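You operate a simulated robot arm through the tools that you are given. There is no shell and no other tool. Be economical: measure what you need, move in short steps, check, and stop when the job is done.

Carry out the task below with a simulated two-armed robot. There is one attempt and no reset: what you move stays moved.

Task
Roll the trolley into the yellow lines, brake it, then load the clamp case on top.
Fine: the yellow lever on the trolley is the brake; leave the other cases, on the counter and in the glass cabinet, where they stand. Set down upright: what you pick out.

Only the result counts: the job must be done as asked and must still hold three seconds after the hand-in. Knocking over, shifting, dropping, spilling or breaking anything else fails it.

Robot
Two 7-joint arms with fingered hands on one trunk, on a base that drives. Base frame: it is fixed to the floor where the robot stands at the start and does not move with it; the origin is under the middle of the robot, x ahead of it, y to its left, z up. Units: m, degrees, N and s.
The left shoulder is at the start at [0.064, 0.174, 1.039], the right one opposite. With the tool pointing down near the work surface each hand reaches from about 0.32 to 0.74 m from the robot's upright axis, wherever it stands, measured 20 degrees to its own side. Places, roughly: optic case [-2.5, -0.25, 1]; top tray of the trolley [0.5, -0.3, 0.8]; trolley [0.5, -0.2, 0.6]; trolley lever [0.4, 0, 0.8]. Payload 3.8 kg a hand.
The tool frame of a hand sits at the grasp point between the pads (the TCP): z along the fingers, y along the line on which they close. The tips reach 0.026 m beyond it. The gripper opens to 0.132 m. The gripper's body begins 0.073 m behind the TCP. The gripper is a hand of 3 fingers: y runs from the thumb to the fingers, the wrist lies at [0, 0, -0.224] in the tool frame, and closing takes about 1.5 s.
Orientation is told as [roll, pitch, yaw] about the base's x, y, z axes, in that order, counted from this pose: with the fingers straight down and closing along the base's y, the tool's x points along the base's -x, its y along +y and its z along -z.

Tools
- The arms move only by the tool play_rows. It takes "left_commands", "right_commands" or both (then of equal length, played together; a hand with none holds still); each is a list of rows, each a list of 7 numbers: the turn, a rotation vector about the tool's x, y, z in degrees, then the shift along the tool's x, y, z in m, then the finger opening in m, from 0 to 0.132. In form: [[ax, ay, az, x, y, z, jaw], ...]. A call has 1 to 12 rows; each row shifts and turns the commanded pose from where the row before left it, along the tool's axes as they then stand. Each row takes 0.2 s and may step no farther than 0.05 m and 8.6 degrees from the row before; otherwise, or with a gripper value out of range, the whole call is refused. A pose out of reach is approached as far as the arm can. The call stops where the force on the tool passes 40 N (or 10 N more than at its start, if that is more) or the arm is blocked; 0.2 s more then pass. The fingers move at their own pace (about 0.108 m/s each) and stop on an object; they squeeze with about 33 N. The grip force told is the motor's: it shows also when the fingers shut on nothing. Time passes only in rows, and 0.2 s behind the last, so rows that do not move let the fingers close. The reply holds the time, the measured pose of the TCP, the force on the tool along the base axes, the opening and the grip force, in the units named above and with some noise, with the torque about the TCP (base axes, N m) and any sound that the robot's microphone picked up.
- Cameras (640 x 400 px; columns grow to the right, rows downward): "scene" is now at [0.1272, -0.0704, 0.9012]; the picture's right is [-0.87, -0.50, 0.00], its down [-0.23, 0.40, -0.89] and it looks along [0.44, -0.77, -0.46] (base axes); focal length 214 px, centre (320, 200). "left" rides on the left gripper at [-0.062, 0.003, -0.092] in its tool frame; the picture's right is [-0.05, -1.00, 0.00], its down [0.83, -0.04, -0.56] and it looks along [0.55, -0.03, 0.83] (tool axes); focal length 230 px, centre (320, 200). "right" rides on the right gripper at [0.062, 0.003, -0.092] in its tool frame; the picture's right is [-0.05, 1.00, 0.00], its down [-0.83, -0.04, -0.56] and it looks along [-0.56, -0.03, 0.83] (tool axes); focal length 230 px, centre (320, 200). There is no depth. A picture from a camera that has moved, and an enlarged one, comes with that camera's place and axes in the base frame and with its lens. The place of the scene camera against the robot may be out by one fixed shift of up to 0.018 m in any direction.
- grab_frame(camera): a new picture of that camera. No time passes.
- raise_lower(by): slides the trunk up (or, below 0, down) by that many m; the arms and the scene camera ride with it, the base frame stays. It gives what a move gives, with no picture.
- drive_base(legs): drives the robot by 1 to 6 legs, each [ahead, left, turn to the left] in m, m and degrees, along the robot's own axes; the way and the turn of a leg run together, so that a leg with both is an arc; at most 1.5 m and 180 degrees a leg. The arms and the cameras ride along, it lands a little off, and it stops where it bumps. It gives what a move gives.
- hand_shape(shape, hand): the hand has 3 fingers and takes this shape, open, in about a second: jaw (thumb against the fingers, like two jaws); tri (thumb and two fingers); tip (a fingertip pinch); poke (one finger out to press); point (the index stretched); flat (the hand flat); cup (the hand cupped); fist (a fist). The gripper value then closes the fingers along that shape, each until it touches; the sizes above hold for jaw. It gives what a move gives, with no picture.
- aim_head(pan, tilt): turns the head with the scene camera to pan (to the left, within 60 degrees either way) and tilt (down, from -29 to 69), counted from straight ahead of the robot. It gives what a move gives.
- enlarge(camera, box): a new picture of the part [left, top, right, bottom] of that camera's present view, enlarged. No time passes.
- finish_job(): hands the job in; it is judged then, once.

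Go step by step. Nothing tells you exact positions but the pictures and the camera data: compare them with the known pose of the tool, close in by small moves and look again before you grip or let go. The budget is 120 turns and 108 pictures, counting those below and the enlarged ones. Unless the task says otherwise, let go and move clear before handing in, and close with one line.

The tools are called by a JSON object that holds its "api" and its "payload". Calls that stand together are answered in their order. play_rows: Moves the arms, as the interface text tells. Its arguments: {"type":"object","properties":{"left_commands":{"type":"array","items":{"type":"array","items":{"type":"number"}}},"right_commands":{"type":"array","items":{"type":"array","items":{"type":"number"}}}},"required":[]} The other tools are called the same way: raise_lower (by) slides the trunk up or down; hand_shape (shape, hand) gives the hand a shape; drive_base (legs) drives the base; aim_head (pan, tilt) turns the head that bears the scene camera; grab_frame (camera) takes a picture; enlarge (camera, box) takes an enlarged picture of a part of a camera's view; finish_job () hands the job in.

At the start:

```text
clock: 0.0
left_position: [0.4388, -0.0236, 1.0659]
left_ee_rot: [0.0, 0.1, 0.0]
left_contact_force: [-0.6, 0.3, -0.4]
left_ft_torque: [-0.02, 0.04, 0.01]
left_grip_width: 0.1318
left_gripper_force: 0.0
left_shape: jaw
right_position: [0.2887, -0.4521, 1.1834]
right_ee_rot: [0.1, 0.1, 0.1]
right_contact_force: [0.9, 0.3, 0.0]
right_ft_torque: [0.02, 0.0, 0.0]
right_grip_width: 0.1317
right_gripper_force: 0.0
right_shape: jaw
trunk travel left (down, up): [-0.35, 0.132]
robot x, y, heading: [-0.0009, -0.0013, 0.3]
head pan, tilt: [-60.2, 27.4]
```

scene: 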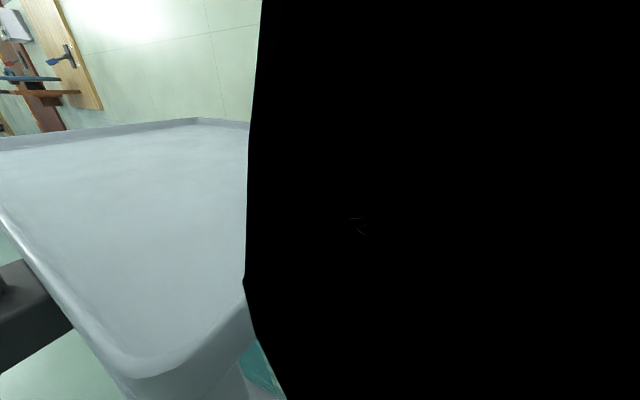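
right: 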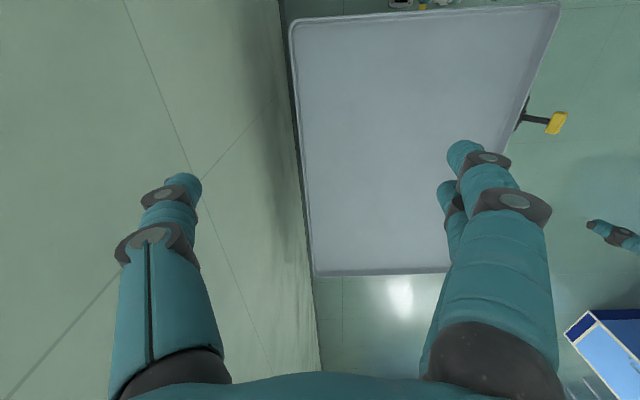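
left: 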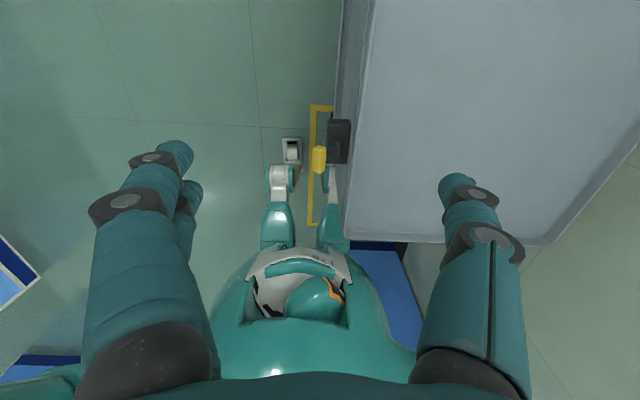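

The trolley stands ahead and to the right, with a yellow lever on its left side. I'll look around with the head first to find the yellow lines, the counter and the cabinet.

{"api": "aim_head", "payload": {"pan": 0, "tilt": 35}}

{"api": "grab_frame", "payload": {"camera": "scene"}}

{"api": "aim_head", "payload": {"pan": 60, "tilt": 25}}

{"api": "grab_frame", "payload": {"camera": "scene"}}

```text
clock: 1.3
left_position: [0.4384, -0.0238, 1.0663]
left_ee_rot: [0.0, -0.1, 0.1]
left_contact_force: [-0.1, 0.2, 1.0]
left_ft_torque: [-0.02, 0.03, -0.05]
left_grip_width: 0.1319
left_gripper_force: 0.2
left_shape: jaw
right_position: [0.289, -0.4511, 1.1835]
right_ee_rot: [0.0, 0.0, -0.1]
right_contact_force: [-0.5, 0.2, 0.4]
right_ft_torque: [0.0, -0.02, 0.02]
right_grip_width: 0.1321
right_gripper_force: 0.1
right_shape: jaw
trunk travel left (down, up): [-0.35, 0.132]
robot x, y, heading: [-0.0007, -0.0013, -0.1]
head pan, tilt: [0.0, 35.0]
```

```text
104 pictures are left
camera scene: at [0.1698, 0.0088, 0.8892], right [0.0, -1.0, 0.0], down [-0.57, 0.0, -0.82], along [0.82, 0.0, -0.57], focal length 214 px, centre (320, 200)
```

scene: 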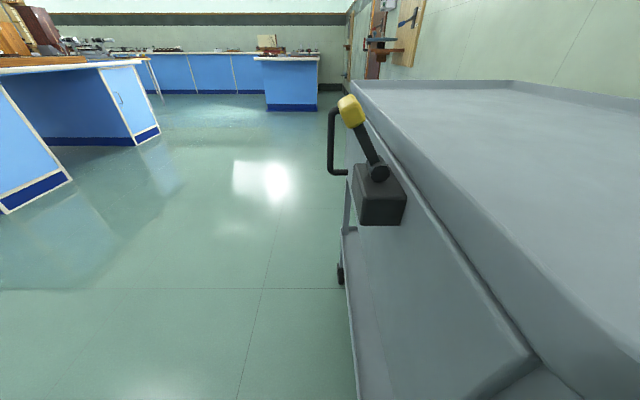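

```text
clock: 2.6
left_position: [0.4384, -0.0224, 1.0648]
left_ee_rot: [0.0, 0.0, 0.0]
left_contact_force: [-0.4, -0.7, -0.3]
left_ft_torque: [-0.03, 0.04, -0.05]
left_grip_width: 0.1318
left_gripper_force: 0.0
left_shape: jaw
right_position: [0.2883, -0.4498, 1.1837]
right_ee_rot: [0.0, 0.0, 0.0]
right_contact_force: [0.2, 0.4, 1.2]
right_ft_torque: [0.0, 0.0, 0.02]
right_grip_width: 0.132
right_gripper_force: 0.1
right_shape: jaw
trunk travel left (down, up): [-0.35, 0.132]
robot x, y, heading: [-0.0028, 0.0021, 0.1]
head pan, tilt: [60.0, 25.0]
```

```text
103 pictures are left
camera scene: at [0.1279, 0.0886, 0.9049], right [0.87, -0.5, 0.0], down [-0.21, -0.37, -0.91], along [0.45, 0.78, -0.42], focal length 214 px, centre (320, 200)
```

scene: 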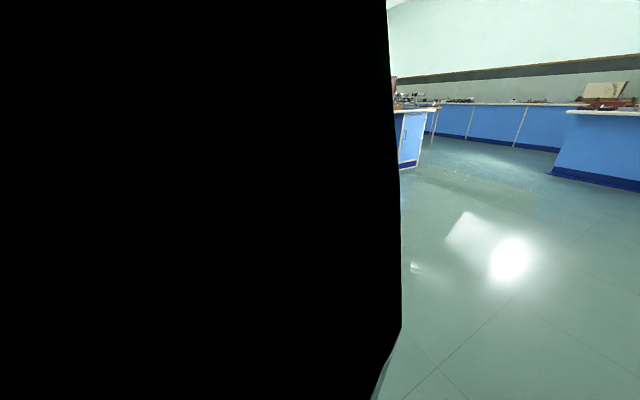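

The yellow bracket on the floor runs roughly from x=-0.47 to 0.28 along y≈0, partly under me, so the trolley must come toward -x. I'll drive left out of its path and look again.

{"api": "drive_base", "payload": {"legs": [[0, 0.6, 0]]}}

{"api": "aim_head", "payload": {"pan": -30, "tilt": 50}}

{"api": "grab_frame", "payload": {"camera": "scene"}}

{"api": "grab_frame", "payload": {"camera": "left"}}

{"api": "grab_frame", "payload": {"camera": "right"}}

```text
clock: 8.3
left_position: [0.4381, 0.568, 1.0658]
left_ee_rot: [0.0, 0.0, 0.2]
left_contact_force: [-0.1, 0.0, 0.0]
left_ft_torque: [0.02, -0.01, 0.02]
left_grip_width: 0.1314
left_gripper_force: 0.0
left_shape: jaw
right_position: [0.2897, 0.141, 1.1834]
right_ee_rot: [0.0, 0.0, 0.2]
right_contact_force: [-0.3, -0.4, -0.2]
right_ft_torque: [-0.02, 0.0, -0.03]
right_grip_width: 0.1319
right_gripper_force: 0.0
right_shape: jaw
trunk travel left (down, up): [-0.35, 0.132]
robot x, y, heading: [0.0016, 0.5903, 0.0]
head pan, tilt: [60.0, 25.0]
```

```text
clock: 9.9
left_position: [0.4374, 0.5686, 1.066]
left_ee_rot: [0.0, 0.0, 0.4]
left_contact_force: [0.6, -0.3, -0.1]
left_ft_torque: [0.0, 0.0, 0.02]
left_grip_width: 0.1317
left_gripper_force: 0.0
left_shape: jaw
right_position: [0.2902, 0.1397, 1.1846]
right_ee_rot: [0.0, -0.1, 0.2]
right_contact_force: [0.3, 0.3, 0.2]
right_ft_torque: [-0.01, 0.0, 0.0]
right_grip_width: 0.1318
right_gripper_force: 0.1
right_shape: jaw
trunk travel left (down, up): [-0.35, 0.132]
robot x, y, heading: [-0.0039, 0.5914, 0.3]
head pan, tilt: [-30.0, 50.0]
```

```text
102 pictures are left
camera scene: at [0.1475, 0.5611, 0.8674], right [-0.5, -0.87, 0.0], down [-0.67, 0.38, -0.64], along [0.56, -0.32, -0.77], focal length 214 px, centre (320, 200)
```

scene: 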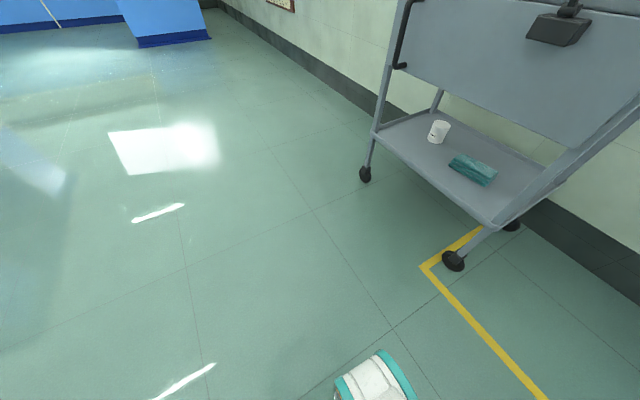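

```text
101 pictures are left
camera left: at [0.4998, 0.5727, 1.1585], right [0.06, -1.0, 0.0], down [-0.83, -0.05, 0.56], along [-0.55, -0.03, -0.83], focal length 230 px, centre (320, 200)
```

left: 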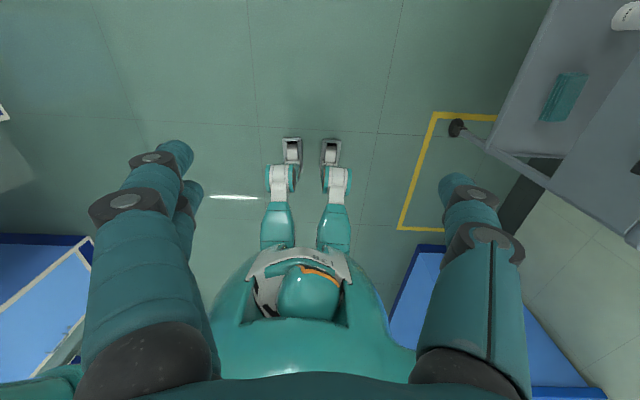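

```text
100 pictures are left
camera right: at [0.2271, 0.1434, 1.2767], right [0.05, 1.0, 0.0], down [0.83, -0.04, 0.56], along [0.56, -0.03, -0.83], focal length 230 px, centre (320, 200)
```

right: 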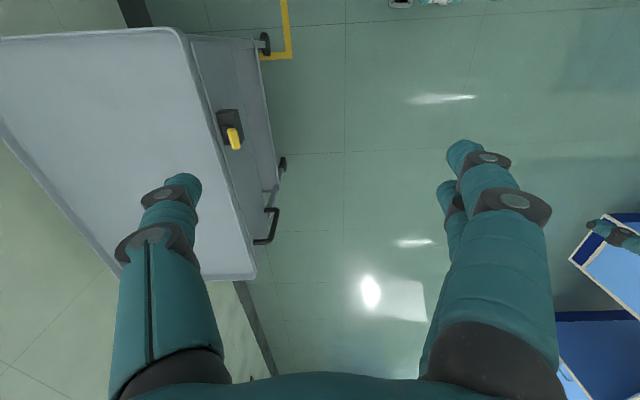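

The yellow bay spans about x -0.46 to 0.25 with its left line at y≈0; the trolley must travel about 0.6 m toward -x. Before that I'll turn around to find the cases.

{"api": "drive_base", "payload": {"legs": [[0, 0.3, 0], [0, 0, 180]]}}

{"api": "aim_head", "payload": {"pan": 0, "tilt": 10}}

{"api": "grab_frame", "payload": {"camera": "scene"}}

{"api": "aim_head", "payload": {"pan": 35, "tilt": 30}}

{"api": "grab_frame", "payload": {"camera": "scene"}}

```text
clock: 20.5
left_position: [-0.4418, 0.9039, 1.0657]
left_ee_rot: [0.1, 0.0, -179.1]
left_contact_force: [-0.9, 0.3, -0.3]
left_ft_torque: [0.0, 0.02, 0.0]
left_grip_width: 0.1321
left_gripper_force: 0.1
left_shape: jaw
right_position: [-0.2979, 1.3328, 1.1844]
right_ee_rot: [0.0, 0.0, -179.2]
right_contact_force: [0.8, -0.2, 0.5]
right_ft_torque: [0.03, -0.01, -0.02]
right_grip_width: 0.1319
right_gripper_force: 0.1
right_shape: jaw
trunk travel left (down, up): [-0.35, 0.132]
robot x, y, heading: [-0.0015, 0.8884, -179.2]
head pan, tilt: [-30.0, 50.0]
```

```text
clock: 21.5
left_position: [-0.4409, 0.9037, 1.0658]
left_ee_rot: [0.1, 0.1, -179.1]
left_contact_force: [0.4, 0.5, 0.0]
left_ft_torque: [0.0, 0.0, 0.0]
left_grip_width: 0.132
left_gripper_force: 0.1
left_shape: jaw
right_position: [-0.2995, 1.3321, 1.185]
right_ee_rot: [0.0, 0.0, -179.2]
right_contact_force: [0.0, 0.3, 1.1]
right_ft_torque: [0.02, -0.01, 0.03]
right_grip_width: 0.1321
right_gripper_force: 0.1
right_shape: jaw
trunk travel left (down, up): [-0.35, 0.132]
robot x, y, heading: [-0.003, 0.884, -179.2]
head pan, tilt: [0.0, 10.0]
```

```text
99 pictures are left
camera scene: at [-0.1966, 0.8934, 0.9292], right [-0.01, 1.0, 0.0], down [0.17, 0.0, -0.98], along [-0.98, -0.01, -0.17], focal length 214 px, centre (320, 200)
```

scene: 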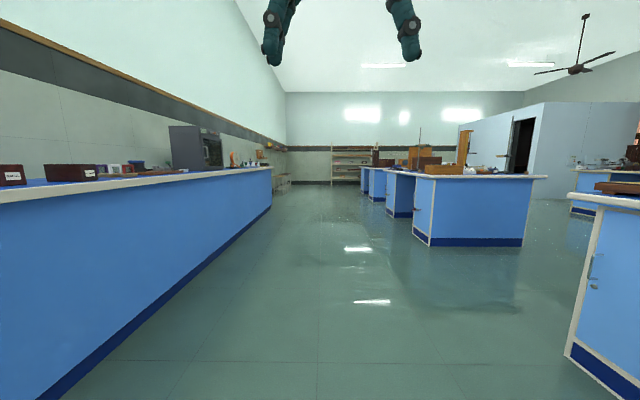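

```text
clock: 22.5
left_position: [-0.4415, 0.9043, 1.0655]
left_ee_rot: [0.0, 0.0, -179.1]
left_contact_force: [-0.1, -0.4, -0.1]
left_ft_torque: [0.0, 0.01, 0.02]
left_grip_width: 0.132
left_gripper_force: 0.1
left_shape: jaw
right_position: [-0.2985, 1.3338, 1.185]
right_ee_rot: [0.1, 0.0, -179.2]
right_contact_force: [-0.5, -0.2, 0.4]
right_ft_torque: [0.0, 0.02, -0.01]
right_grip_width: 0.1319
right_gripper_force: 0.0
right_shape: jaw
trunk travel left (down, up): [-0.35, 0.132]
robot x, y, heading: [-0.0023, 0.8876, -179.4]
head pan, tilt: [35.0, 30.0]
```

```text
98 pictures are left
camera scene: at [-0.177, 0.8418, 0.897], right [-0.58, 0.81, 0.0], down [0.41, 0.29, -0.87], along [-0.7, -0.51, -0.5], focal length 214 px, centre (320, 200)
```

scene: 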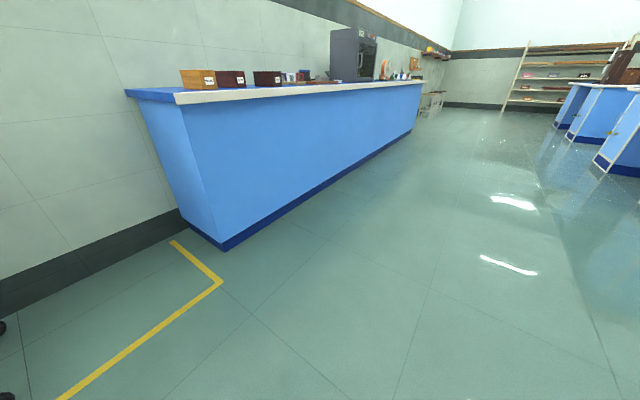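

A wall counter begins just behind the bay with three labelled cases on it, and a glass cabinet stands farther along. I'll enlarge the labels.

{"api": "enlarge", "payload": {"camera": "scene", "box": [160, 50, 320, 110]}}

{"api": "enlarge", "payload": {"camera": "scene", "box": [300, 15, 460, 95]}}

{"api": "enlarge", "payload": {"camera": "scene", "box": [0, 190, 240, 400]}}

```text
4.00 times, centred on (240, 80) of scene
camera zoom: at [-0.177, 0.8418, 0.897], right [-0.58, 0.81, 0.0], down [0.41, 0.29, -0.87], along [-0.7, -0.51, -0.5], focal length 858 px, centre (640, 680)
```

zoom: 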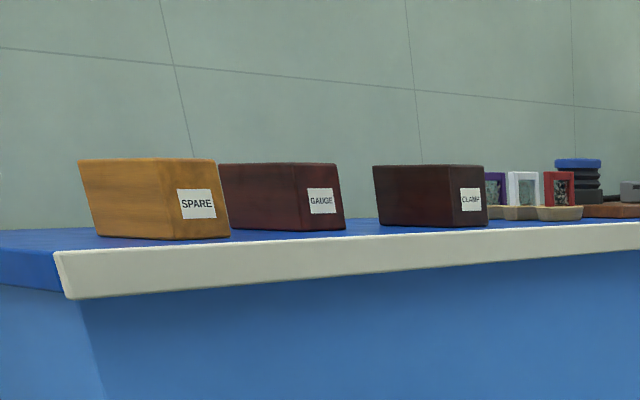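

```text
4.00 times, centred on (380, 55) of scene
camera zoom: at [-0.177, 0.8418, 0.897], right [-0.58, 0.81, 0.0], down [0.41, 0.29, -0.87], along [-0.7, -0.51, -0.5], focal length 858 px, centre (80, 780)
```

zoom: 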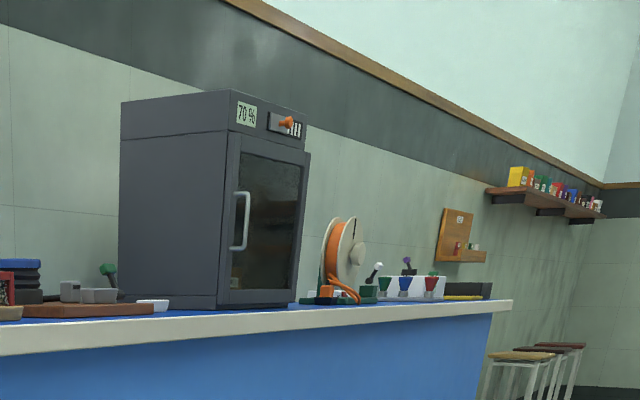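

```text
1.90 times, centred on (120, 295) of scene
camera zoom: at [-0.177, 0.8418, 0.897], right [-0.58, 0.81, 0.0], down [0.41, 0.29, -0.87], along [-0.7, -0.51, -0.5], focal length 408 px, centre (701, 19)
```

zoom: 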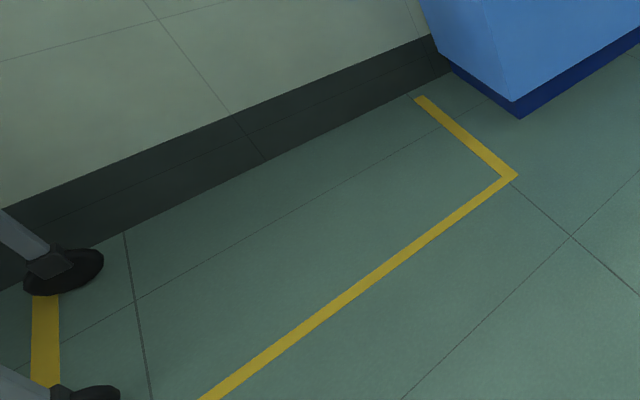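

The clamp case is the third labelled one on the near counter; the trolley first. I'll face the trolley's side (heading -90) so both hands can hold its near rim.

{"api": "drive_base", "payload": {"legs": [[0, 0, 89.5], [0.2, 0.45, 0]]}}

{"api": "aim_head", "payload": {"pan": 0, "tilt": 35}}

{"api": "grab_frame", "payload": {"camera": "scene"}}

{"api": "grab_frame", "payload": {"camera": "right"}}

```text
clock: 30.7
left_position: [0.3738, 0.2137, 1.0657]
left_ee_rot: [0.0, -0.1, -95.0]
left_contact_force: [-0.3, 0.5, 0.6]
left_ft_torque: [-0.02, 0.01, 0.02]
left_grip_width: 0.1321
left_gripper_force: 0.0
left_shape: jaw
right_position: [-0.0403, 0.3999, 1.1836]
right_ee_rot: [0.0, 0.1, -95.0]
right_contact_force: [-0.2, 0.0, -0.6]
right_ft_torque: [-0.01, -0.02, 0.0]
right_grip_width: 0.1317
right_gripper_force: 0.1
right_shape: jaw
trunk travel left (down, up): [-0.35, 0.132]
robot x, y, heading: [0.436, 0.6511, -95.2]
head pan, tilt: [35.0, 30.0]
```

```text
clock: 31.7
left_position: [0.373, 0.2143, 1.0655]
left_ee_rot: [0.0, -0.1, -95.1]
left_contact_force: [-0.7, 0.2, 0.0]
left_ft_torque: [0.06, 0.0, 0.03]
left_grip_width: 0.132
left_gripper_force: 0.1
left_shape: jaw
right_position: [-0.0404, 0.4017, 1.1847]
right_ee_rot: [0.0, 0.0, -95.1]
right_contact_force: [0.7, -0.3, -0.6]
right_ft_torque: [0.0, -0.03, 0.03]
right_grip_width: 0.132
right_gripper_force: 0.1
right_shape: jaw
trunk travel left (down, up): [-0.35, 0.132]
robot x, y, heading: [0.4367, 0.6468, -95.4]
head pan, tilt: [0.0, 35.0]
```

```text
94 pictures are left
camera scene: at [0.4096, 0.4794, 0.8892], right [-1.0, 0.09, 0.0], down [0.05, 0.57, -0.82], along [-0.07, -0.82, -0.57], focal length 214 px, centre (320, 200)
```

scene: 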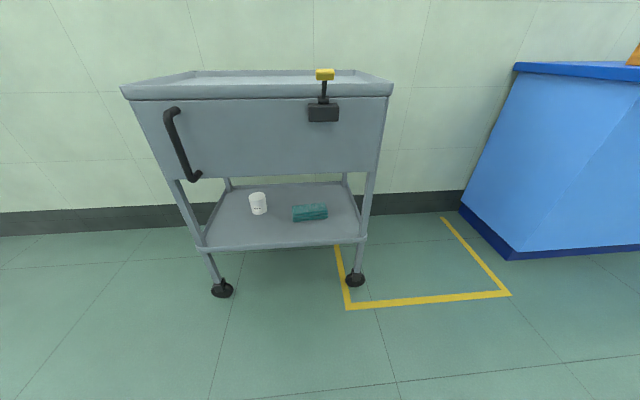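

```text
93 pictures are left
camera right: at [-0.0315, 0.4625, 1.2767], right [0.99, -0.14, 0.0], down [-0.12, -0.82, 0.56], along [-0.08, -0.55, -0.83], focal length 230 px, centre (320, 200)
```

right: 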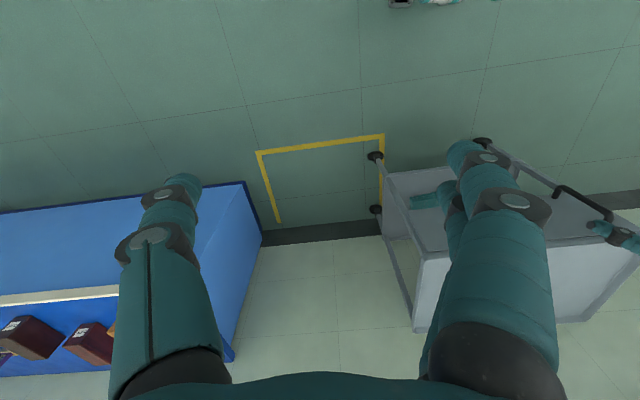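

The bay is a U open to the wall, centred near x≈-0.11, and the trolley (centre x≈0.495) must shift about -0.6 m. The lever leans outward at about (0.357,-0.016,0.85), so it probably presses down. I'll move closer and turn both hands 90° to grip the near rim.

{"api": "drive_base", "payload": {"legs": [[0.2, 0, 5]]}}

{"api": "play_rows", "payload": {"left_commands": [[0, 0, -8.5, 0, 0, 0, 0.1], [0, 0, -8.5, 0, 0, 0, 0.1], [0, 0, -8.5, 0, 0, 0, 0.1], [0, 0, -8.5, 0, 0, 0, 0.1], [0, 0, -8.5, 0, 0, 0, 0.1], [0, 0, -8.5, 0, 0, 0, 0.1], [0, 0, -8.5, 0, 0, 0, 0.1], [0, 0, -8.5, 0, 0, 0, 0.1], [0, 0, -8.5, 0, 0, 0, 0.1], [0, 0, -8.5, 0, 0, 0, 0.1], [0, 0, -5, 0, 0, 0, 0.1]], "right_commands": [[0, 0, -8.5, 0, 0, 0, 0.1], [0, 0, -8.5, 0, 0, 0, 0.1], [0, 0, -8.5, 0, 0, 0, 0.1], [0, 0, -8.5, 0, 0, 0, 0.1], [0, 0, -8.5, 0, 0, 0, 0.1], [0, 0, -8.5, 0, 0, 0, 0.1], [0, 0, -8.5, 0, 0, 0, 0.1], [0, 0, -8.5, 0, 0, 0, 0.1], [0, 0, -8.5, 0, 0, 0, 0.1], [0, 0, -8.5, 0, 0, 0, 0.1], [0, 0, -5, 0, 0, 0, 0.1]]}}

```text
clock: 33.3
left_position: [0.3958, 0.0111, 1.0659]
left_ee_rot: [0.0, 0.0, -90.6]
left_contact_force: [0.4, 0.4, 0.5]
left_ft_torque: [0.02, -0.01, 0.01]
left_grip_width: 0.1321
left_gripper_force: 0.1
left_shape: jaw
right_position: [-0.0294, 0.1661, 1.1853]
right_ee_rot: [0.0, 0.0, -90.7]
right_contact_force: [0.9, 0.2, -0.7]
right_ft_torque: [0.03, 0.0, 0.04]
right_grip_width: 0.132
right_gripper_force: 0.1
right_shape: jaw
trunk travel left (down, up): [-0.35, 0.132]
robot x, y, heading: [0.4247, 0.4465, -91.0]
head pan, tilt: [0.0, 35.0]
```

```text
clock: 35.7
left_position: [0.3965, 0.0111, 1.0658]
left_ee_rot: [-0.1, 0.0, -0.6]
left_contact_force: [-0.1, -0.1, -0.3]
left_ft_torque: [0.02, -0.03, 0.01]
left_grip_width: 0.1002
left_gripper_force: 0.0
left_shape: jaw
right_position: [-0.0289, 0.1678, 1.1849]
right_ee_rot: [-0.1, 0.0, -0.6]
right_contact_force: [1.0, 0.4, 0.2]
right_ft_torque: [0.02, 0.02, 0.0]
right_grip_width: 0.1004
right_gripper_force: 0.1
right_shape: jaw
trunk travel left (down, up): [-0.35, 0.132]
robot x, y, heading: [0.426, 0.4481, -90.8]
head pan, tilt: [0.0, 35.0]
```

Both hands turned. I'll bring them above the rim, one each side of the lever, and look.

{"api": "play_rows", "payload": {"left_commands": [[0, 0, 0, -0.0163, -0.0086, 0.0146, 0.1], [0, 0, 0, -0.0163, -0.0086, 0.0146, 0.1], [0, 0, 0, -0.0163, -0.0086, 0.0146, 0.1], [0, 0, 0, -0.0163, -0.0086, 0.0146, 0.1], [0, 0, 0, -0.0163, -0.0086, 0.0146, 0.1], [0, 0, 0, -0.0163, -0.0086, 0.0146, 0.1], [0, 0, 0, -0.0163, -0.0086, 0.0146, 0.1], [0, 0, 0, -0.0163, -0.0086, 0.0146, 0.1], [0, 0, 0, -0.0163, -0.0086, 0.0146, 0.1], [0, 0, 0, -0.0163, -0.0086, 0.0146, 0.1]], "right_commands": [[0, 0, 0, -0.0279, -0.0243, 0.0265, 0.1], [0, 0, 0, -0.0279, -0.0243, 0.0265, 0.1], [0, 0, 0, -0.0279, -0.0243, 0.0265, 0.1], [0, 0, 0, -0.0279, -0.0243, 0.0265, 0.1], [0, 0, 0, -0.0279, -0.0243, 0.0265, 0.1], [0, 0, 0, -0.0279, -0.0243, 0.0265, 0.1], [0, 0, 0, -0.0279, -0.0243, 0.0265, 0.1], [0, 0, 0, -0.0279, -0.0243, 0.0265, 0.1], [0, 0, 0, -0.0279, -0.0243, 0.0265, 0.1], [0, 0, 0, -0.0279, -0.0243, 0.0265, 0.1]]}}

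{"api": "grab_frame", "payload": {"camera": "right"}}

{"api": "grab_frame", "payload": {"camera": "left"}}

{"api": "grab_frame", "payload": {"camera": "scene"}}

```text
clock: 37.9
left_position: [0.5572, -0.0778, 0.9203]
left_ee_rot: [0.0, 0.0, -0.8]
left_contact_force: [-0.4, -1.0, -0.2]
left_ft_torque: [0.02, 0.02, 0.0]
left_grip_width: 0.1003
left_gripper_force: 0.1
left_shape: jaw
right_position: [0.2385, -0.0917, 0.9202]
right_ee_rot: [0.0, 0.0, -0.9]
right_contact_force: [0.5, -0.6, -0.4]
right_ft_torque: [0.02, 0.0, 0.01]
right_grip_width: 0.1002
right_gripper_force: 0.1
right_shape: jaw
right hand out of reach, approached as far as the arm can: row 9, 10
trunk travel left (down, up): [-0.35, 0.132]
robot x, y, heading: [0.4229, 0.4508, -90.9]
head pan, tilt: [0.0, 35.0]
```

```text
92 pictures are left
camera right: at [0.1772, -0.0879, 1.012], right [0.07, 1.0, 0.0], down [0.83, -0.05, 0.56], along [0.55, -0.04, -0.83], focal length 230 px, centre (320, 200)
```

right: 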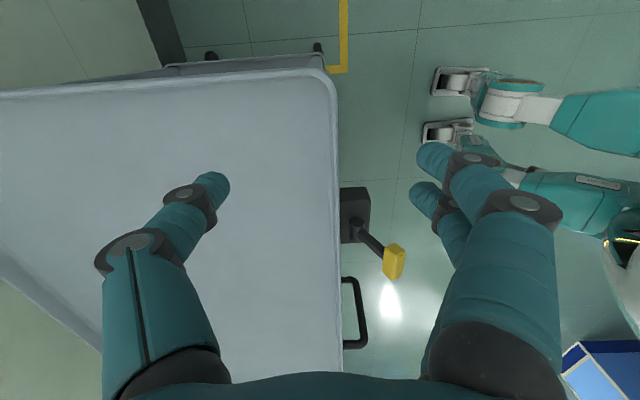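

```text
91 pictures are left
camera left: at [0.6204, -0.0744, 1.012], right [0.04, -1.0, 0.0], down [-0.83, -0.03, 0.56], along [-0.56, -0.02, -0.83], focal length 230 px, centre (320, 200)
```

left: 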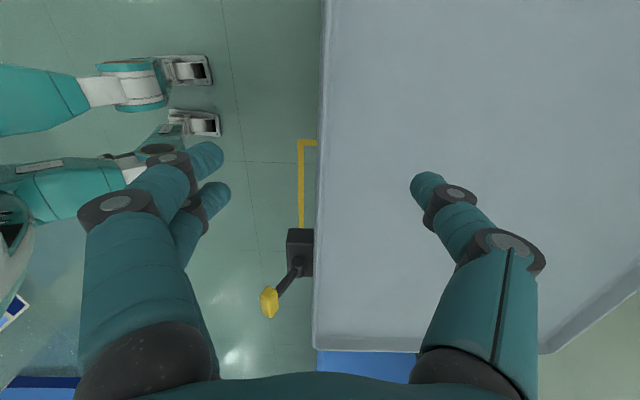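

```text
90 pictures are left
camera scene: at [0.4135, 0.279, 0.8891], right [-1.0, 0.01, 0.0], down [0.01, 0.57, -0.82], along [-0.01, -0.82, -0.57], focal length 214 px, centre (320, 200)
```

scene: 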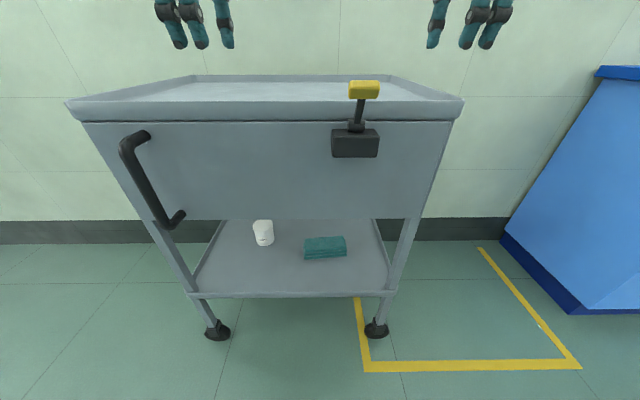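

The rim's outer edge is at y≈-0.08, z≈0.82, and the hands straddle it. The right arm is near its reach limit, so I'll drive a bit closer and readjust.

{"api": "drive_base", "payload": {"legs": [[0.08, 0, 0.8]]}}

```text
clock: 39.0
left_position: [0.5648, -0.1568, 0.9197]
left_ee_rot: [-0.1, -0.1, 0.1]
left_contact_force: [1.0, -0.7, 0.5]
left_ft_torque: [0.02, 0.01, -0.03]
left_grip_width: 0.1005
left_gripper_force: 0.0
left_shape: jaw
right_position: [0.2461, -0.1751, 0.9205]
right_ee_rot: [0.0, 0.0, 0.1]
right_contact_force: [0.5, 0.5, 0.0]
right_ft_torque: [0.03, -0.01, 0.01]
right_grip_width: 0.1003
right_gripper_force: 0.0
right_shape: jaw
trunk travel left (down, up): [-0.35, 0.132]
robot x, y, heading: [0.4206, 0.3692, -90.2]
head pan, tilt: [0.0, 35.0]
```

{"api": "play_rows", "payload": {"left_commands": [[0, 0, 0, 0, 0.036, 0, 0.1], [0, 0, 0, 0, 0.036, 0, 0.1], [0, 0, 0, 0, 0, 0.03, 0.1], [0, 0, 0, 0, 0, 0.03, 0.1]], "right_commands": [[0, 0, 0, 0, 0.045, 0, 0.1], [0, 0, 0, 0, 0.045, 0, 0.1], [0, 0, 0, 0, 0, 0.03, 0.1], [0, 0, 0, 0, 0, 0.03, 0.1]]}}

{"api": "grab_frame", "payload": {"camera": "scene"}}

{"api": "grab_frame", "payload": {"camera": "right"}}

```text
clock: 40.0
left_position: [0.5679, -0.0852, 0.8611]
left_ee_rot: [0.0, -0.1, 0.2]
left_contact_force: [0.2, -0.5, -0.1]
left_ft_torque: [0.0, 0.0, 0.02]
left_grip_width: 0.1002
left_gripper_force: 0.0
left_shape: jaw
right_position: [0.2051, -0.133, 0.9129]
right_ee_rot: [-1.1, -0.8, -3.0]
right_contact_force: [-0.3, -0.3, -0.3]
right_ft_torque: [0.05, -0.02, 0.01]
right_grip_width: 0.1003
right_gripper_force: 0.1
right_shape: jaw
right hand out of reach, approached as far as the arm can: row 1, 2, 3
trunk travel left (down, up): [-0.35, 0.132]
robot x, y, heading: [0.4248, 0.3685, -90.1]
head pan, tilt: [0.0, 35.0]
```

```text
89 pictures are left
camera scene: at [0.4154, 0.1982, 0.8892], right [-1.0, 0.0, 0.0], down [0.0, 0.57, -0.82], along [0.0, -0.82, -0.57], focal length 214 px, centre (320, 200)
```

scene: 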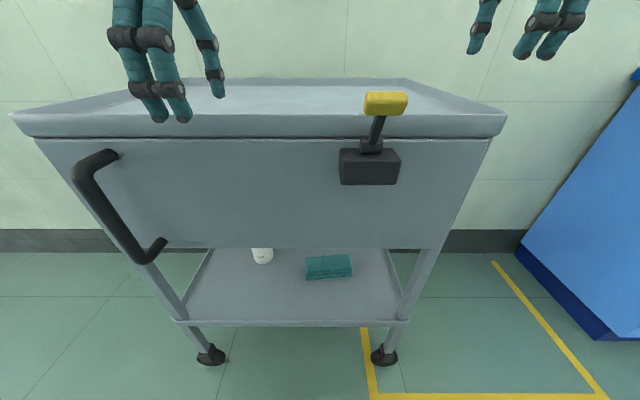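

```text
88 pictures are left
camera right: at [0.1415, -0.1247, 1.0032], right [0.11, 0.99, -0.02], down [0.82, -0.08, 0.57], along [0.56, -0.08, -0.82], focal length 230 px, centre (320, 200)
```

right: 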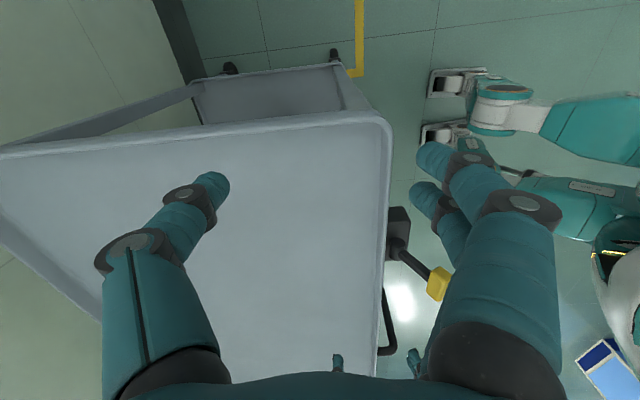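

The right arm hits a joint limit in this turn; I'll turn that hand the other way (mirror of the left).

{"api": "play_rows", "payload": {"right_commands": [[0, 0, 4, 0, 0, -0.03, 0.1], [0, 0, 8.5, 0, 0, -0.03, 0.1], [0, 0, 8.5, 0, 0, 0, 0.1], [0, 0, 8.5, 0, 0, 0, 0.1], [0, 0, 8.5, 0, 0, 0, 0.1], [0, 0, 8.5, 0, 0, 0, 0.1], [0, 0, 8.5, 0, 0, 0, 0.1], [0, 0, 8.5, 0, 0, 0, 0.1], [0, 0, 8.5, 0, 0, 0, 0.1], [0, 0, 8.5, 0, 0, 0, 0.1], [0, 0, 8.5, 0, 0, 0, 0.1], [0, 0, 8.5, 0, 0, 0, 0.1]]}}

{"api": "play_rows", "payload": {"right_commands": [[0, 0, 8.5, 0, 0, 0, 0.1], [0, 0, 8.5, 0, 0, 0, 0.1], [0, 0, 8.5, 0, 0, 0, 0.1], [0, 0, 8.5, 0, 0, 0, 0.1], [0, 0, 8.5, 0, 0, 0, 0.1], [0, 0, 8.5, 0, 0, 0, 0.1], [0, 0, 8.5, 0, 0, 0, 0.1], [0, 0, 8.5, 0, 0, 0, 0.1], [0, 0, 8.5, 0, 0, 0, 0.1], [0, 0, 6, 0, 0, 0, 0.1], [0, 0, 0, 0, 0, 0, 0.1]]}}

```text
clock: 42.6
left_position: [0.5672, -0.0845, 0.8615]
left_ee_rot: [-0.1, 0.0, 0.1]
left_contact_force: [0.1, 1.0, -0.2]
left_ft_torque: [0.03, 0.01, 0.0]
left_grip_width: 0.1
left_gripper_force: 0.1
left_shape: jaw
right_position: [0.2027, -0.1329, 0.9715]
right_ee_rot: [1.0, -1.1, -100.8]
right_contact_force: [-0.1, -0.4, 0.6]
right_ft_torque: [0.0, 0.01, 0.01]
right_grip_width: 0.1002
right_gripper_force: 0.1
right_shape: jaw
trunk travel left (down, up): [-0.35, 0.132]
robot x, y, heading: [0.4214, 0.3711, -90.3]
head pan, tilt: [0.0, 35.0]
```

```text
clock: 45.0
left_position: [0.5673, -0.0845, 0.8625]
left_ee_rot: [0.0, 0.0, 0.1]
left_contact_force: [0.5, -0.2, -0.3]
left_ft_torque: [0.01, 0.02, 0.0]
left_grip_width: 0.1002
left_gripper_force: 0.0
left_shape: jaw
right_position: [0.2026, -0.131, 0.9706]
right_ee_rot: [1.2, 0.8, 176.8]
right_contact_force: [0.0, 0.1, 0.2]
right_ft_torque: [-0.02, 0.02, 0.05]
right_grip_width: 0.1003
right_gripper_force: 0.1
right_shape: jaw
trunk travel left (down, up): [-0.35, 0.132]
robot x, y, heading: [0.4266, 0.3666, -90.1]
head pan, tilt: [0.0, 35.0]
```

{"api": "play_rows", "payload": {"right_commands": [[-1.2, 0.8, -3.2, 0.019, -0.0153, 0, 0.1], [0, 0, 0, 0.019, -0.0153, 0, 0.1], [0, 0, 0, 0.019, -0.0153, 0, 0.1], [0, 0, 0, 0, 0, 0.04, 0.1], [0, 0, 0, 0, 0, 0.04, 0.1], [0, 0, 0, 0, 0, 0.03, 0.1]]}}

{"api": "grab_frame", "payload": {"camera": "scene"}}

{"api": "grab_frame", "payload": {"camera": "right"}}

{"api": "grab_frame", "payload": {"camera": "left"}}

```text
clock: 46.4
left_position: [0.5669, -0.0848, 0.8632]
left_ee_rot: [0.0, 0.0, 0.0]
left_contact_force: [0.0, -0.1, 0.3]
left_ft_torque: [0.03, 0.01, 0.0]
left_grip_width: 0.1003
left_gripper_force: 0.0
left_shape: jaw
right_position: [0.2501, -0.0888, 0.8642]
right_ee_rot: [2.3, 1.6, -180.1]
right_contact_force: [0.0, 0.0, -0.9]
right_ft_torque: [0.01, 0.01, -0.01]
right_grip_width: 0.1002
right_gripper_force: 0.0
right_shape: jaw
right hand out of reach, approached as far as the arm can: row 1, 2
trunk travel left (down, up): [-0.35, 0.132]
robot x, y, heading: [0.4232, 0.3673, -90.0]
head pan, tilt: [0.0, 35.0]
```

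```text
87 pictures are left
camera scene: at [0.4151, 0.1979, 0.8891], right [-1.0, 0.0, 0.0], down [0.0, 0.57, -0.82], along [0.0, -0.82, -0.57], focal length 214 px, centre (320, 200)
```

scene: 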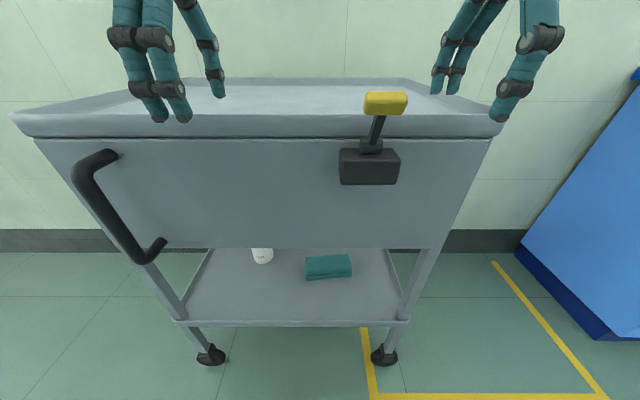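

```text
86 pictures are left
camera right: at [0.308, -0.0889, 0.9575], right [-0.05, -1.0, 0.04], down [-0.85, 0.07, 0.53], along [-0.53, -0.01, -0.85], focal length 230 px, centre (320, 200)
```

right: 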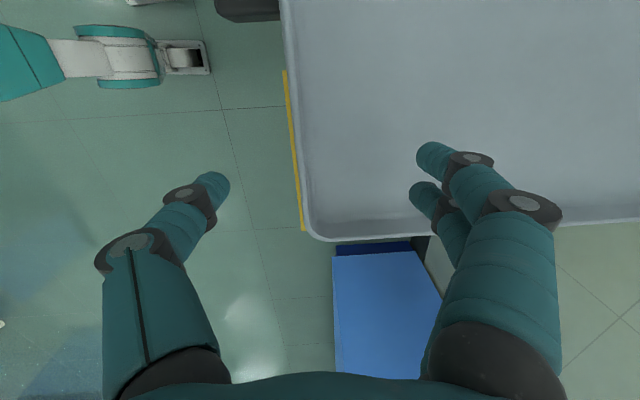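

```text
85 pictures are left
camera left: at [0.629, -0.0808, 0.9542], right [0.05, -1.0, 0.0], down [-0.83, -0.04, 0.56], along [-0.55, -0.03, -0.83], focal length 230 px, centre (320, 200)
```

left: 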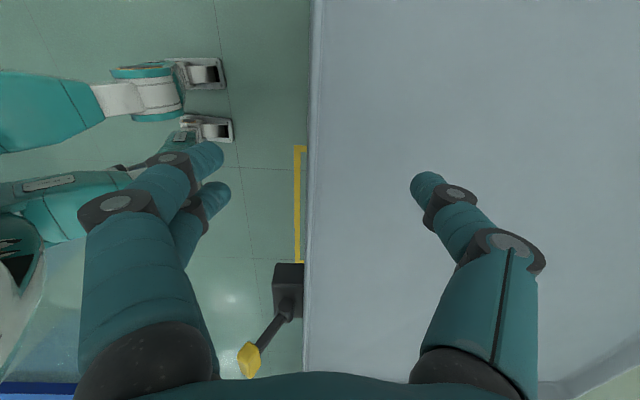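

Both hands straddle the rim. I'll lower them and close on it.

{"api": "play_rows", "payload": {"left_commands": [[0, 0, 0, 0, 0, 0.012, 0.1], [0, 0, 0, 0, 0, 0.012, 0.1], [0, 0, 0, 0, 0, 0.012, 0.1]], "right_commands": [[0, 0, 0, 0, 0, 0.012, 0.1], [0, 0, 0, 0, 0, 0.012, 0.1], [0, 0, 0, 0, 0, 0.012, 0.1]]}}

{"api": "grab_frame", "payload": {"camera": "scene"}}

```text
clock: 47.4
left_position: [0.5656, -0.0884, 0.8312]
left_ee_rot: [-1.3, 0.4, 0.3]
left_contact_force: [2.6, 4.7, 18.6]
left_ft_torque: [-1.1, -0.11, 0.19]
left_grip_width: 0.0997
left_gripper_force: 0.1
left_shape: jaw
right_position: [0.253, -0.0885, 0.8316]
right_ee_rot: [2.6, 1.6, -180.0]
right_contact_force: [-0.2, 2.7, 8.7]
right_ft_torque: [-0.52, 0.11, -0.06]
right_grip_width: 0.0989
right_gripper_force: 0.1
right_shape: jaw
trunk travel left (down, up): [-0.35, 0.132]
robot x, y, heading: [0.4233, 0.3677, -89.6]
head pan, tilt: [0.0, 35.0]
stopped in row 3 (left hand): the force on the tool passed its limit at 42 N (the readings are from after the stop); the commanded pose is now the measured one
```

```text
84 pictures are left
camera scene: at [0.4158, 0.1998, 0.8896], right [-1.0, 0.0, 0.0], down [0.0, 0.57, -0.82], along [0.0, -0.82, -0.57], focal length 214 px, centre (320, 200)
```

scene: 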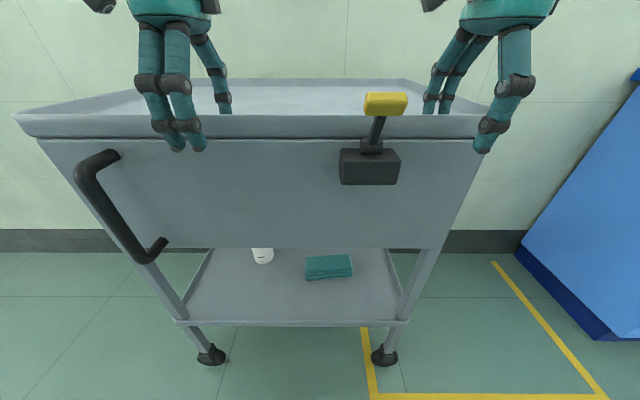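

The fingertips touch the tray floor, with the rim between the fingers. I'll lift a few millimetres and close.

{"api": "play_rows", "payload": {"left_commands": [[1.3, 0, 0, 0, 0, -0.004, 0.08], [0, 0, 0, 0, 0, 0, 0.04], [0, 0, 0, 0, 0, 0, 0.0], [0, 0, 0, 0, 0, 0, 0.0], [0, 0, 0, 0, 0, 0, 0.0], [0, 0, 0, 0, 0, 0, 0.0], [0, 0, 0, 0, 0, 0, 0.0], [0, 0, 0, 0, 0, 0, 0.0]], "right_commands": [[0, 0, 0, 0, 0, -0.004, 0.08], [0, 0, 0, 0, 0, 0, 0.04], [0, 0, 0, 0, 0, 0, 0.0], [0, 0, 0, 0, 0, 0, 0.0], [0, 0, 0, 0, 0, 0, 0.0], [0, 0, 0, 0, 0, 0, 0.0], [0, 0, 0, 0, 0, 0, 0.0], [0, 0, 0, 0, 0, 0, 0.0]]}}

{"api": "grab_frame", "payload": {"camera": "scene"}}

```text
clock: 49.2
left_position: [0.5671, -0.0803, 0.8342]
left_ee_rot: [-1.6, 0.2, 0.0]
left_contact_force: [3.3, 31.4, 3.5]
left_ft_torque: [0.81, -0.06, 0.01]
left_grip_width: 0.0019
left_gripper_force: 32.5
left_shape: jaw
right_position: [0.2524, -0.0853, 0.835]
right_ee_rot: [2.3, 1.6, -179.9]
right_contact_force: [-0.5, 17.8, -2.2]
right_ft_torque: [0.3, -0.01, -0.18]
right_grip_width: 0.0048
right_gripper_force: 32.9
right_shape: jaw
trunk travel left (down, up): [-0.35, 0.132]
robot x, y, heading: [0.4264, 0.3735, -90.2]
head pan, tilt: [0.0, 35.0]
```

```text
83 pictures are left
camera scene: at [0.4156, 0.2022, 0.8898], right [-1.0, 0.0, 0.0], down [0.0, 0.57, -0.82], along [0.0, -0.82, -0.57], focal length 214 px, centre (320, 200)
```

scene: 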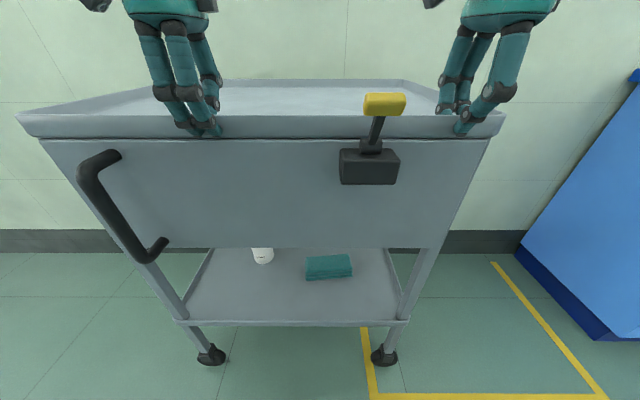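

Both hands hold the rim. I'll relax the side load and try a short roll of 0.1 m.

{"api": "play_rows", "payload": {"left_commands": [[0, 0, 0, 0, 0.008, 0, 0.0], [0, 0, 0, 0, 0, 0, 0.0]], "right_commands": [[0, 0, 0, 0, -0.004, 0, 0.0], [0, 0, 0, 0, 0, 0, 0.0]]}}

{"api": "drive_base", "payload": {"legs": [[0, -0.1, 0]]}}

{"api": "grab_frame", "payload": {"camera": "scene"}}

```text
clock: 49.8
left_position: [0.5669, -0.0789, 0.8326]
left_ee_rot: [-2.2, 0.4, 0.3]
left_contact_force: [-1.0, 13.1, 5.2]
left_ft_torque: [0.46, 0.04, 0.0]
left_grip_width: 0.0018
left_gripper_force: 32.8
left_shape: jaw
right_position: [0.2527, -0.084, 0.8337]
right_ee_rot: [2.6, 1.6, -179.9]
right_contact_force: [1.6, 10.5, 3.2]
right_ft_torque: [0.17, -0.09, -0.22]
right_grip_width: 0.0047
right_gripper_force: 33.0
right_shape: jaw
trunk travel left (down, up): [-0.35, 0.132]
robot x, y, heading: [0.4241, 0.3701, -90.0]
head pan, tilt: [0.0, 35.0]
```

```text
clock: 50.7
left_position: [0.5646, -0.0759, 0.8333]
left_ee_rot: [-1.9, -1.4, 1.1]
left_contact_force: [9.5, 7.1, 9.2]
left_ft_torque: [0.28, -0.09, -0.01]
left_grip_width: 0.0025
left_gripper_force: 33.3
left_shape: jaw
right_position: [0.2505, -0.0842, 0.8356]
right_ee_rot: [2.2, 3.3, -179.3]
right_contact_force: [8.4, 8.2, 11.5]
right_ft_torque: [0.07, -0.19, -0.34]
right_grip_width: 0.0047
right_gripper_force: 33.1
right_shape: jaw
trunk travel left (down, up): [-0.35, 0.132]
robot x, y, heading: [0.4101, 0.3702, -89.2]
head pan, tilt: [0.0, 35.0]
stopped in leg 1: the force on the tool passed its limit at 49 N (the readings are from after the stop); the commanded pose is now the measured one
```

```text
82 pictures are left
camera scene: at [0.4026, 0.2008, 0.8896], right [-1.0, -0.01, 0.0], down [-0.01, 0.57, -0.82], along [0.01, -0.82, -0.57], focal length 214 px, centre (320, 200)
```

scene: 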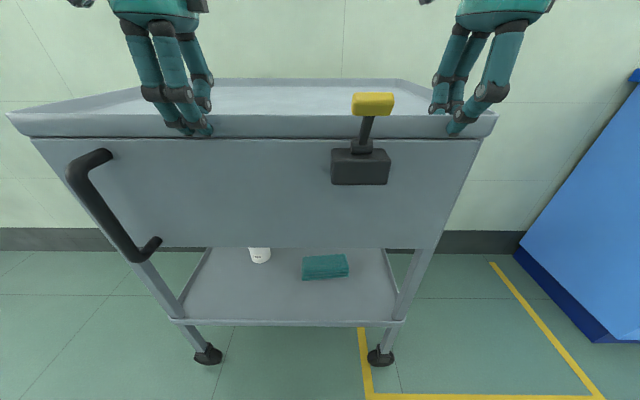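

The trolley resisted and barely moved. I'll inspect the lever box to see whether the brake may be on already.

{"api": "enlarge", "payload": {"camera": "scene", "box": [300, 75, 420, 205]}}

{"api": "enlarge", "payload": {"camera": "left", "box": [200, 200, 360, 400]}}

{"api": "enlarge", "payload": {"camera": "scene", "box": [160, 300, 420, 400]}}

```text
3.08 times, centred on (360, 140) of scene
camera zoom: at [0.4026, 0.2008, 0.8896], right [-1.0, -0.01, 0.0], down [-0.01, 0.57, -0.82], along [0.01, -0.82, -0.57], focal length 660 px, centre (197, 385)
```

zoom: 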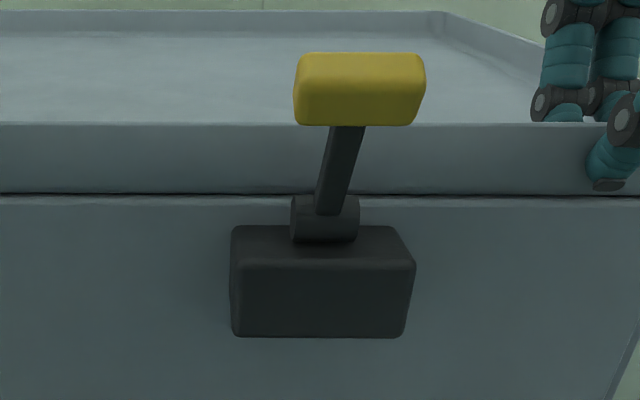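

```text
2.00 times, centred on (280, 300) of left
camera zoom: at [0.6248, -0.0681, 0.9268], right [0.07, -1.0, 0.03], down [-0.84, -0.04, 0.54], along [-0.53, -0.07, -0.84], focal length 460 px, centre (400, 0)
```

zoom: 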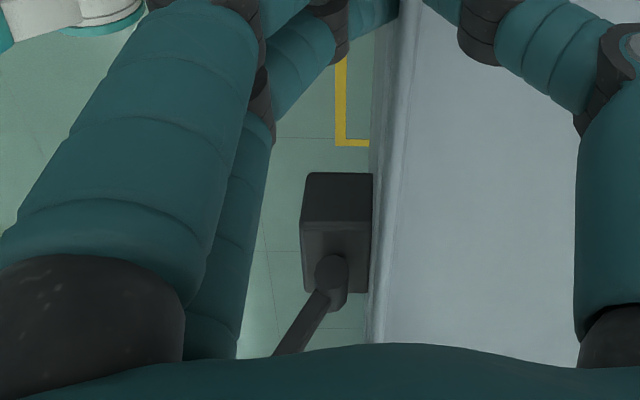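

```text
2.46 times, centred on (290, 350) of scene
camera zoom: at [0.4026, 0.2008, 0.8896], right [-1.0, -0.01, 0.0], down [-0.01, 0.57, -0.82], along [0.01, -0.82, -0.57], focal length 528 px, centre (394, -169)
```

zoom: 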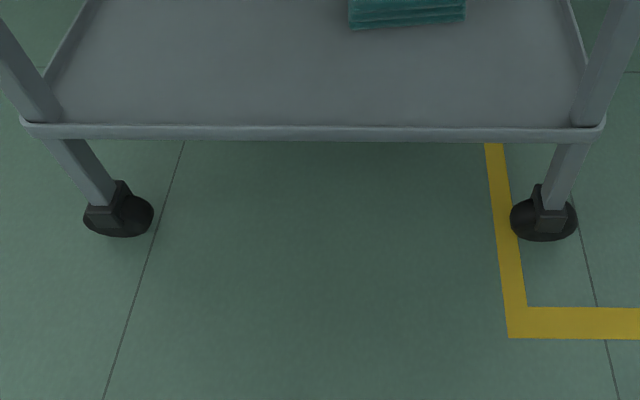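

No marks on the box. I'll test with a gentle pull by both arms to see at what force it rolls.

{"api": "play_rows", "payload": {"left_commands": [[0, 0, 0, 0.004, 0, 0, 0.0], [0, 0, 0, 0.004, 0, 0, 0.0], [0, 0, 0, 0.004, 0, 0, 0.0], [0, 0, 0, 0.004, 0, 0, 0.0], [0, 0, 0, 0.004, 0, 0, 0.0], [0, 0, 0, 0.004, 0, 0, 0.0]], "right_commands": [[0, 0, 0, -0.004, 0, 0, 0.0], [0, 0, 0, -0.004, 0, 0, 0.0], [0, 0, 0, -0.004, 0, 0, 0.0], [0, 0, 0, -0.004, 0, 0, 0.0], [0, 0, 0, -0.004, 0, 0, 0.0], [0, 0, 0, -0.004, 0, 0, 0.0]]}}

{"api": "grab_frame", "payload": {"camera": "scene"}}

```text
clock: 51.4
left_position: [0.564, -0.077, 0.8328]
left_ee_rot: [-1.9, -2.6, 1.8]
left_contact_force: [17.5, 6.9, 8.0]
left_ft_torque: [0.25, -0.19, 0.0]
left_grip_width: 0.0026
left_gripper_force: 33.0
left_shape: jaw
right_position: [0.2497, -0.0835, 0.8343]
right_ee_rot: [2.0, 4.4, -178.8]
right_contact_force: [18.2, 11.0, 16.3]
right_ft_torque: [0.13, -0.4, -0.38]
right_grip_width: 0.0049
right_gripper_force: 32.4
right_shape: jaw
trunk travel left (down, up): [-0.35, 0.132]
robot x, y, heading: [0.4089, 0.367, -89.4]
head pan, tilt: [0.0, 35.0]
stopped in row 3 (left hand): the force on the tool passed its limit at 42 N (the readings are from after the stop); the commanded pose is now the measured one
```

```text
78 pictures are left
camera scene: at [0.4045, 0.2014, 0.8897], right [-1.0, -0.01, 0.0], down [-0.01, 0.57, -0.82], along [0.01, -0.82, -0.57], focal length 214 px, centre (320, 200)
```

scene: 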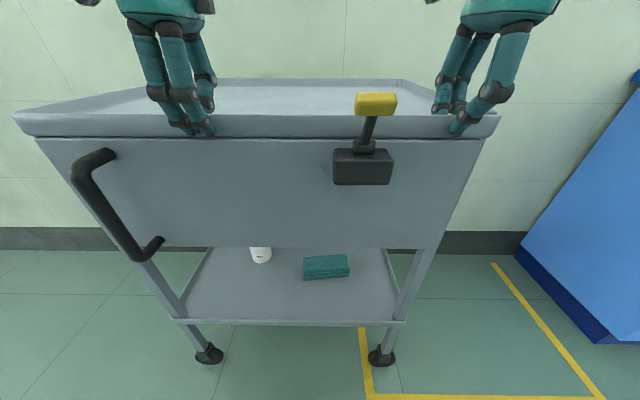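

About 80 N doesn't budge it, so the brake is evidently on now. I'll keep the left grip, release the right hand and bring it over the lever knob to swing the lever.

{"api": "play_rows", "payload": {"right_commands": [[0, 0, 0, 0, 0, 0, 0.08], [0, 0, 0, 0, 0, 0, 0.1], [-2, 4.4, 0, 0, 0, -0.03, 0.1], [0, 0, 0, 0, 0, -0.03, 0.1], [0, 0, 0, 0, 0, -0.03, 0.1], [0, 0, 0, 0.037, -0.02, 0, 0.08], [0, 0, 0, 0.037, -0.02, 0, 0.08], [0, 0, 0, 0.037, -0.02, 0, 0.08], [0, 0, 0, 0, 0, 0, 0.08]]}}

{"api": "grab_frame", "payload": {"camera": "right"}}

{"api": "grab_frame", "payload": {"camera": "scene"}}

```text
clock: 52.7
left_position: [0.5632, -0.0763, 0.8314]
left_ee_rot: [-1.5, -3.1, 1.5]
left_contact_force: [10.4, 11.3, 12.7]
left_ft_torque: [0.32, -0.08, 0.0]
left_grip_width: 0.0025
left_gripper_force: 33.2
left_shape: jaw
right_position: [0.2446, -0.0759, 0.9215]
right_ee_rot: [3.9, 8.4, -178.7]
right_contact_force: [-1.1, 0.1, 0.2]
right_ft_torque: [0.01, 0.0, -0.04]
right_grip_width: 0.0806
right_gripper_force: 0.0
right_shape: jaw
right hand out of reach, approached as far as the arm can: row 6
trunk travel left (down, up): [-0.35, 0.132]
robot x, y, heading: [0.4141, 0.3696, -89.6]
head pan, tilt: [0.0, 35.0]
stopped in row 6 (left hand): the force on the tool passed its limit at 41 N (the readings are from after the stop); the commanded pose is now the measured one
```

```text
77 pictures are left
camera right: at [0.2913, -0.0723, 1.0224], right [-0.04, -1.0, 0.06], down [-0.9, 0.06, 0.42], along [-0.43, -0.04, -0.9], focal length 230 px, centre (320, 200)
```

right: 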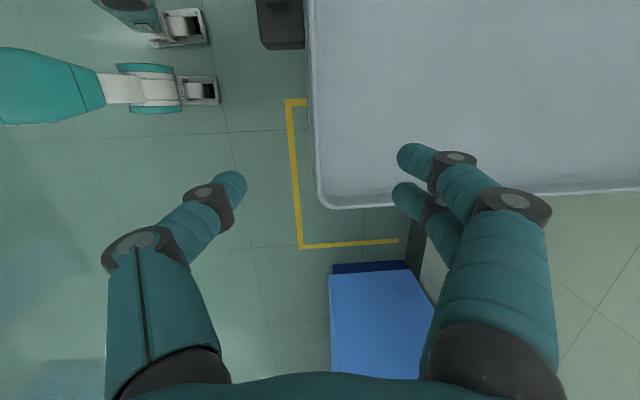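

```text
76 pictures are left
camera scene: at [0.4029, 0.1997, 0.8893], right [-1.0, -0.01, 0.0], down [-0.01, 0.57, -0.82], along [0.01, -0.82, -0.57], focal length 214 px, centre (320, 200)
```

scene: 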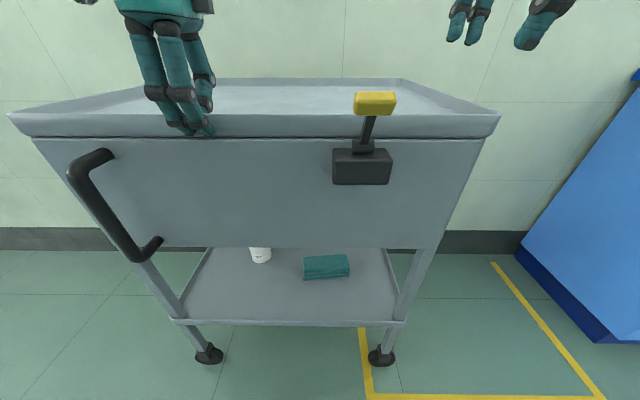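

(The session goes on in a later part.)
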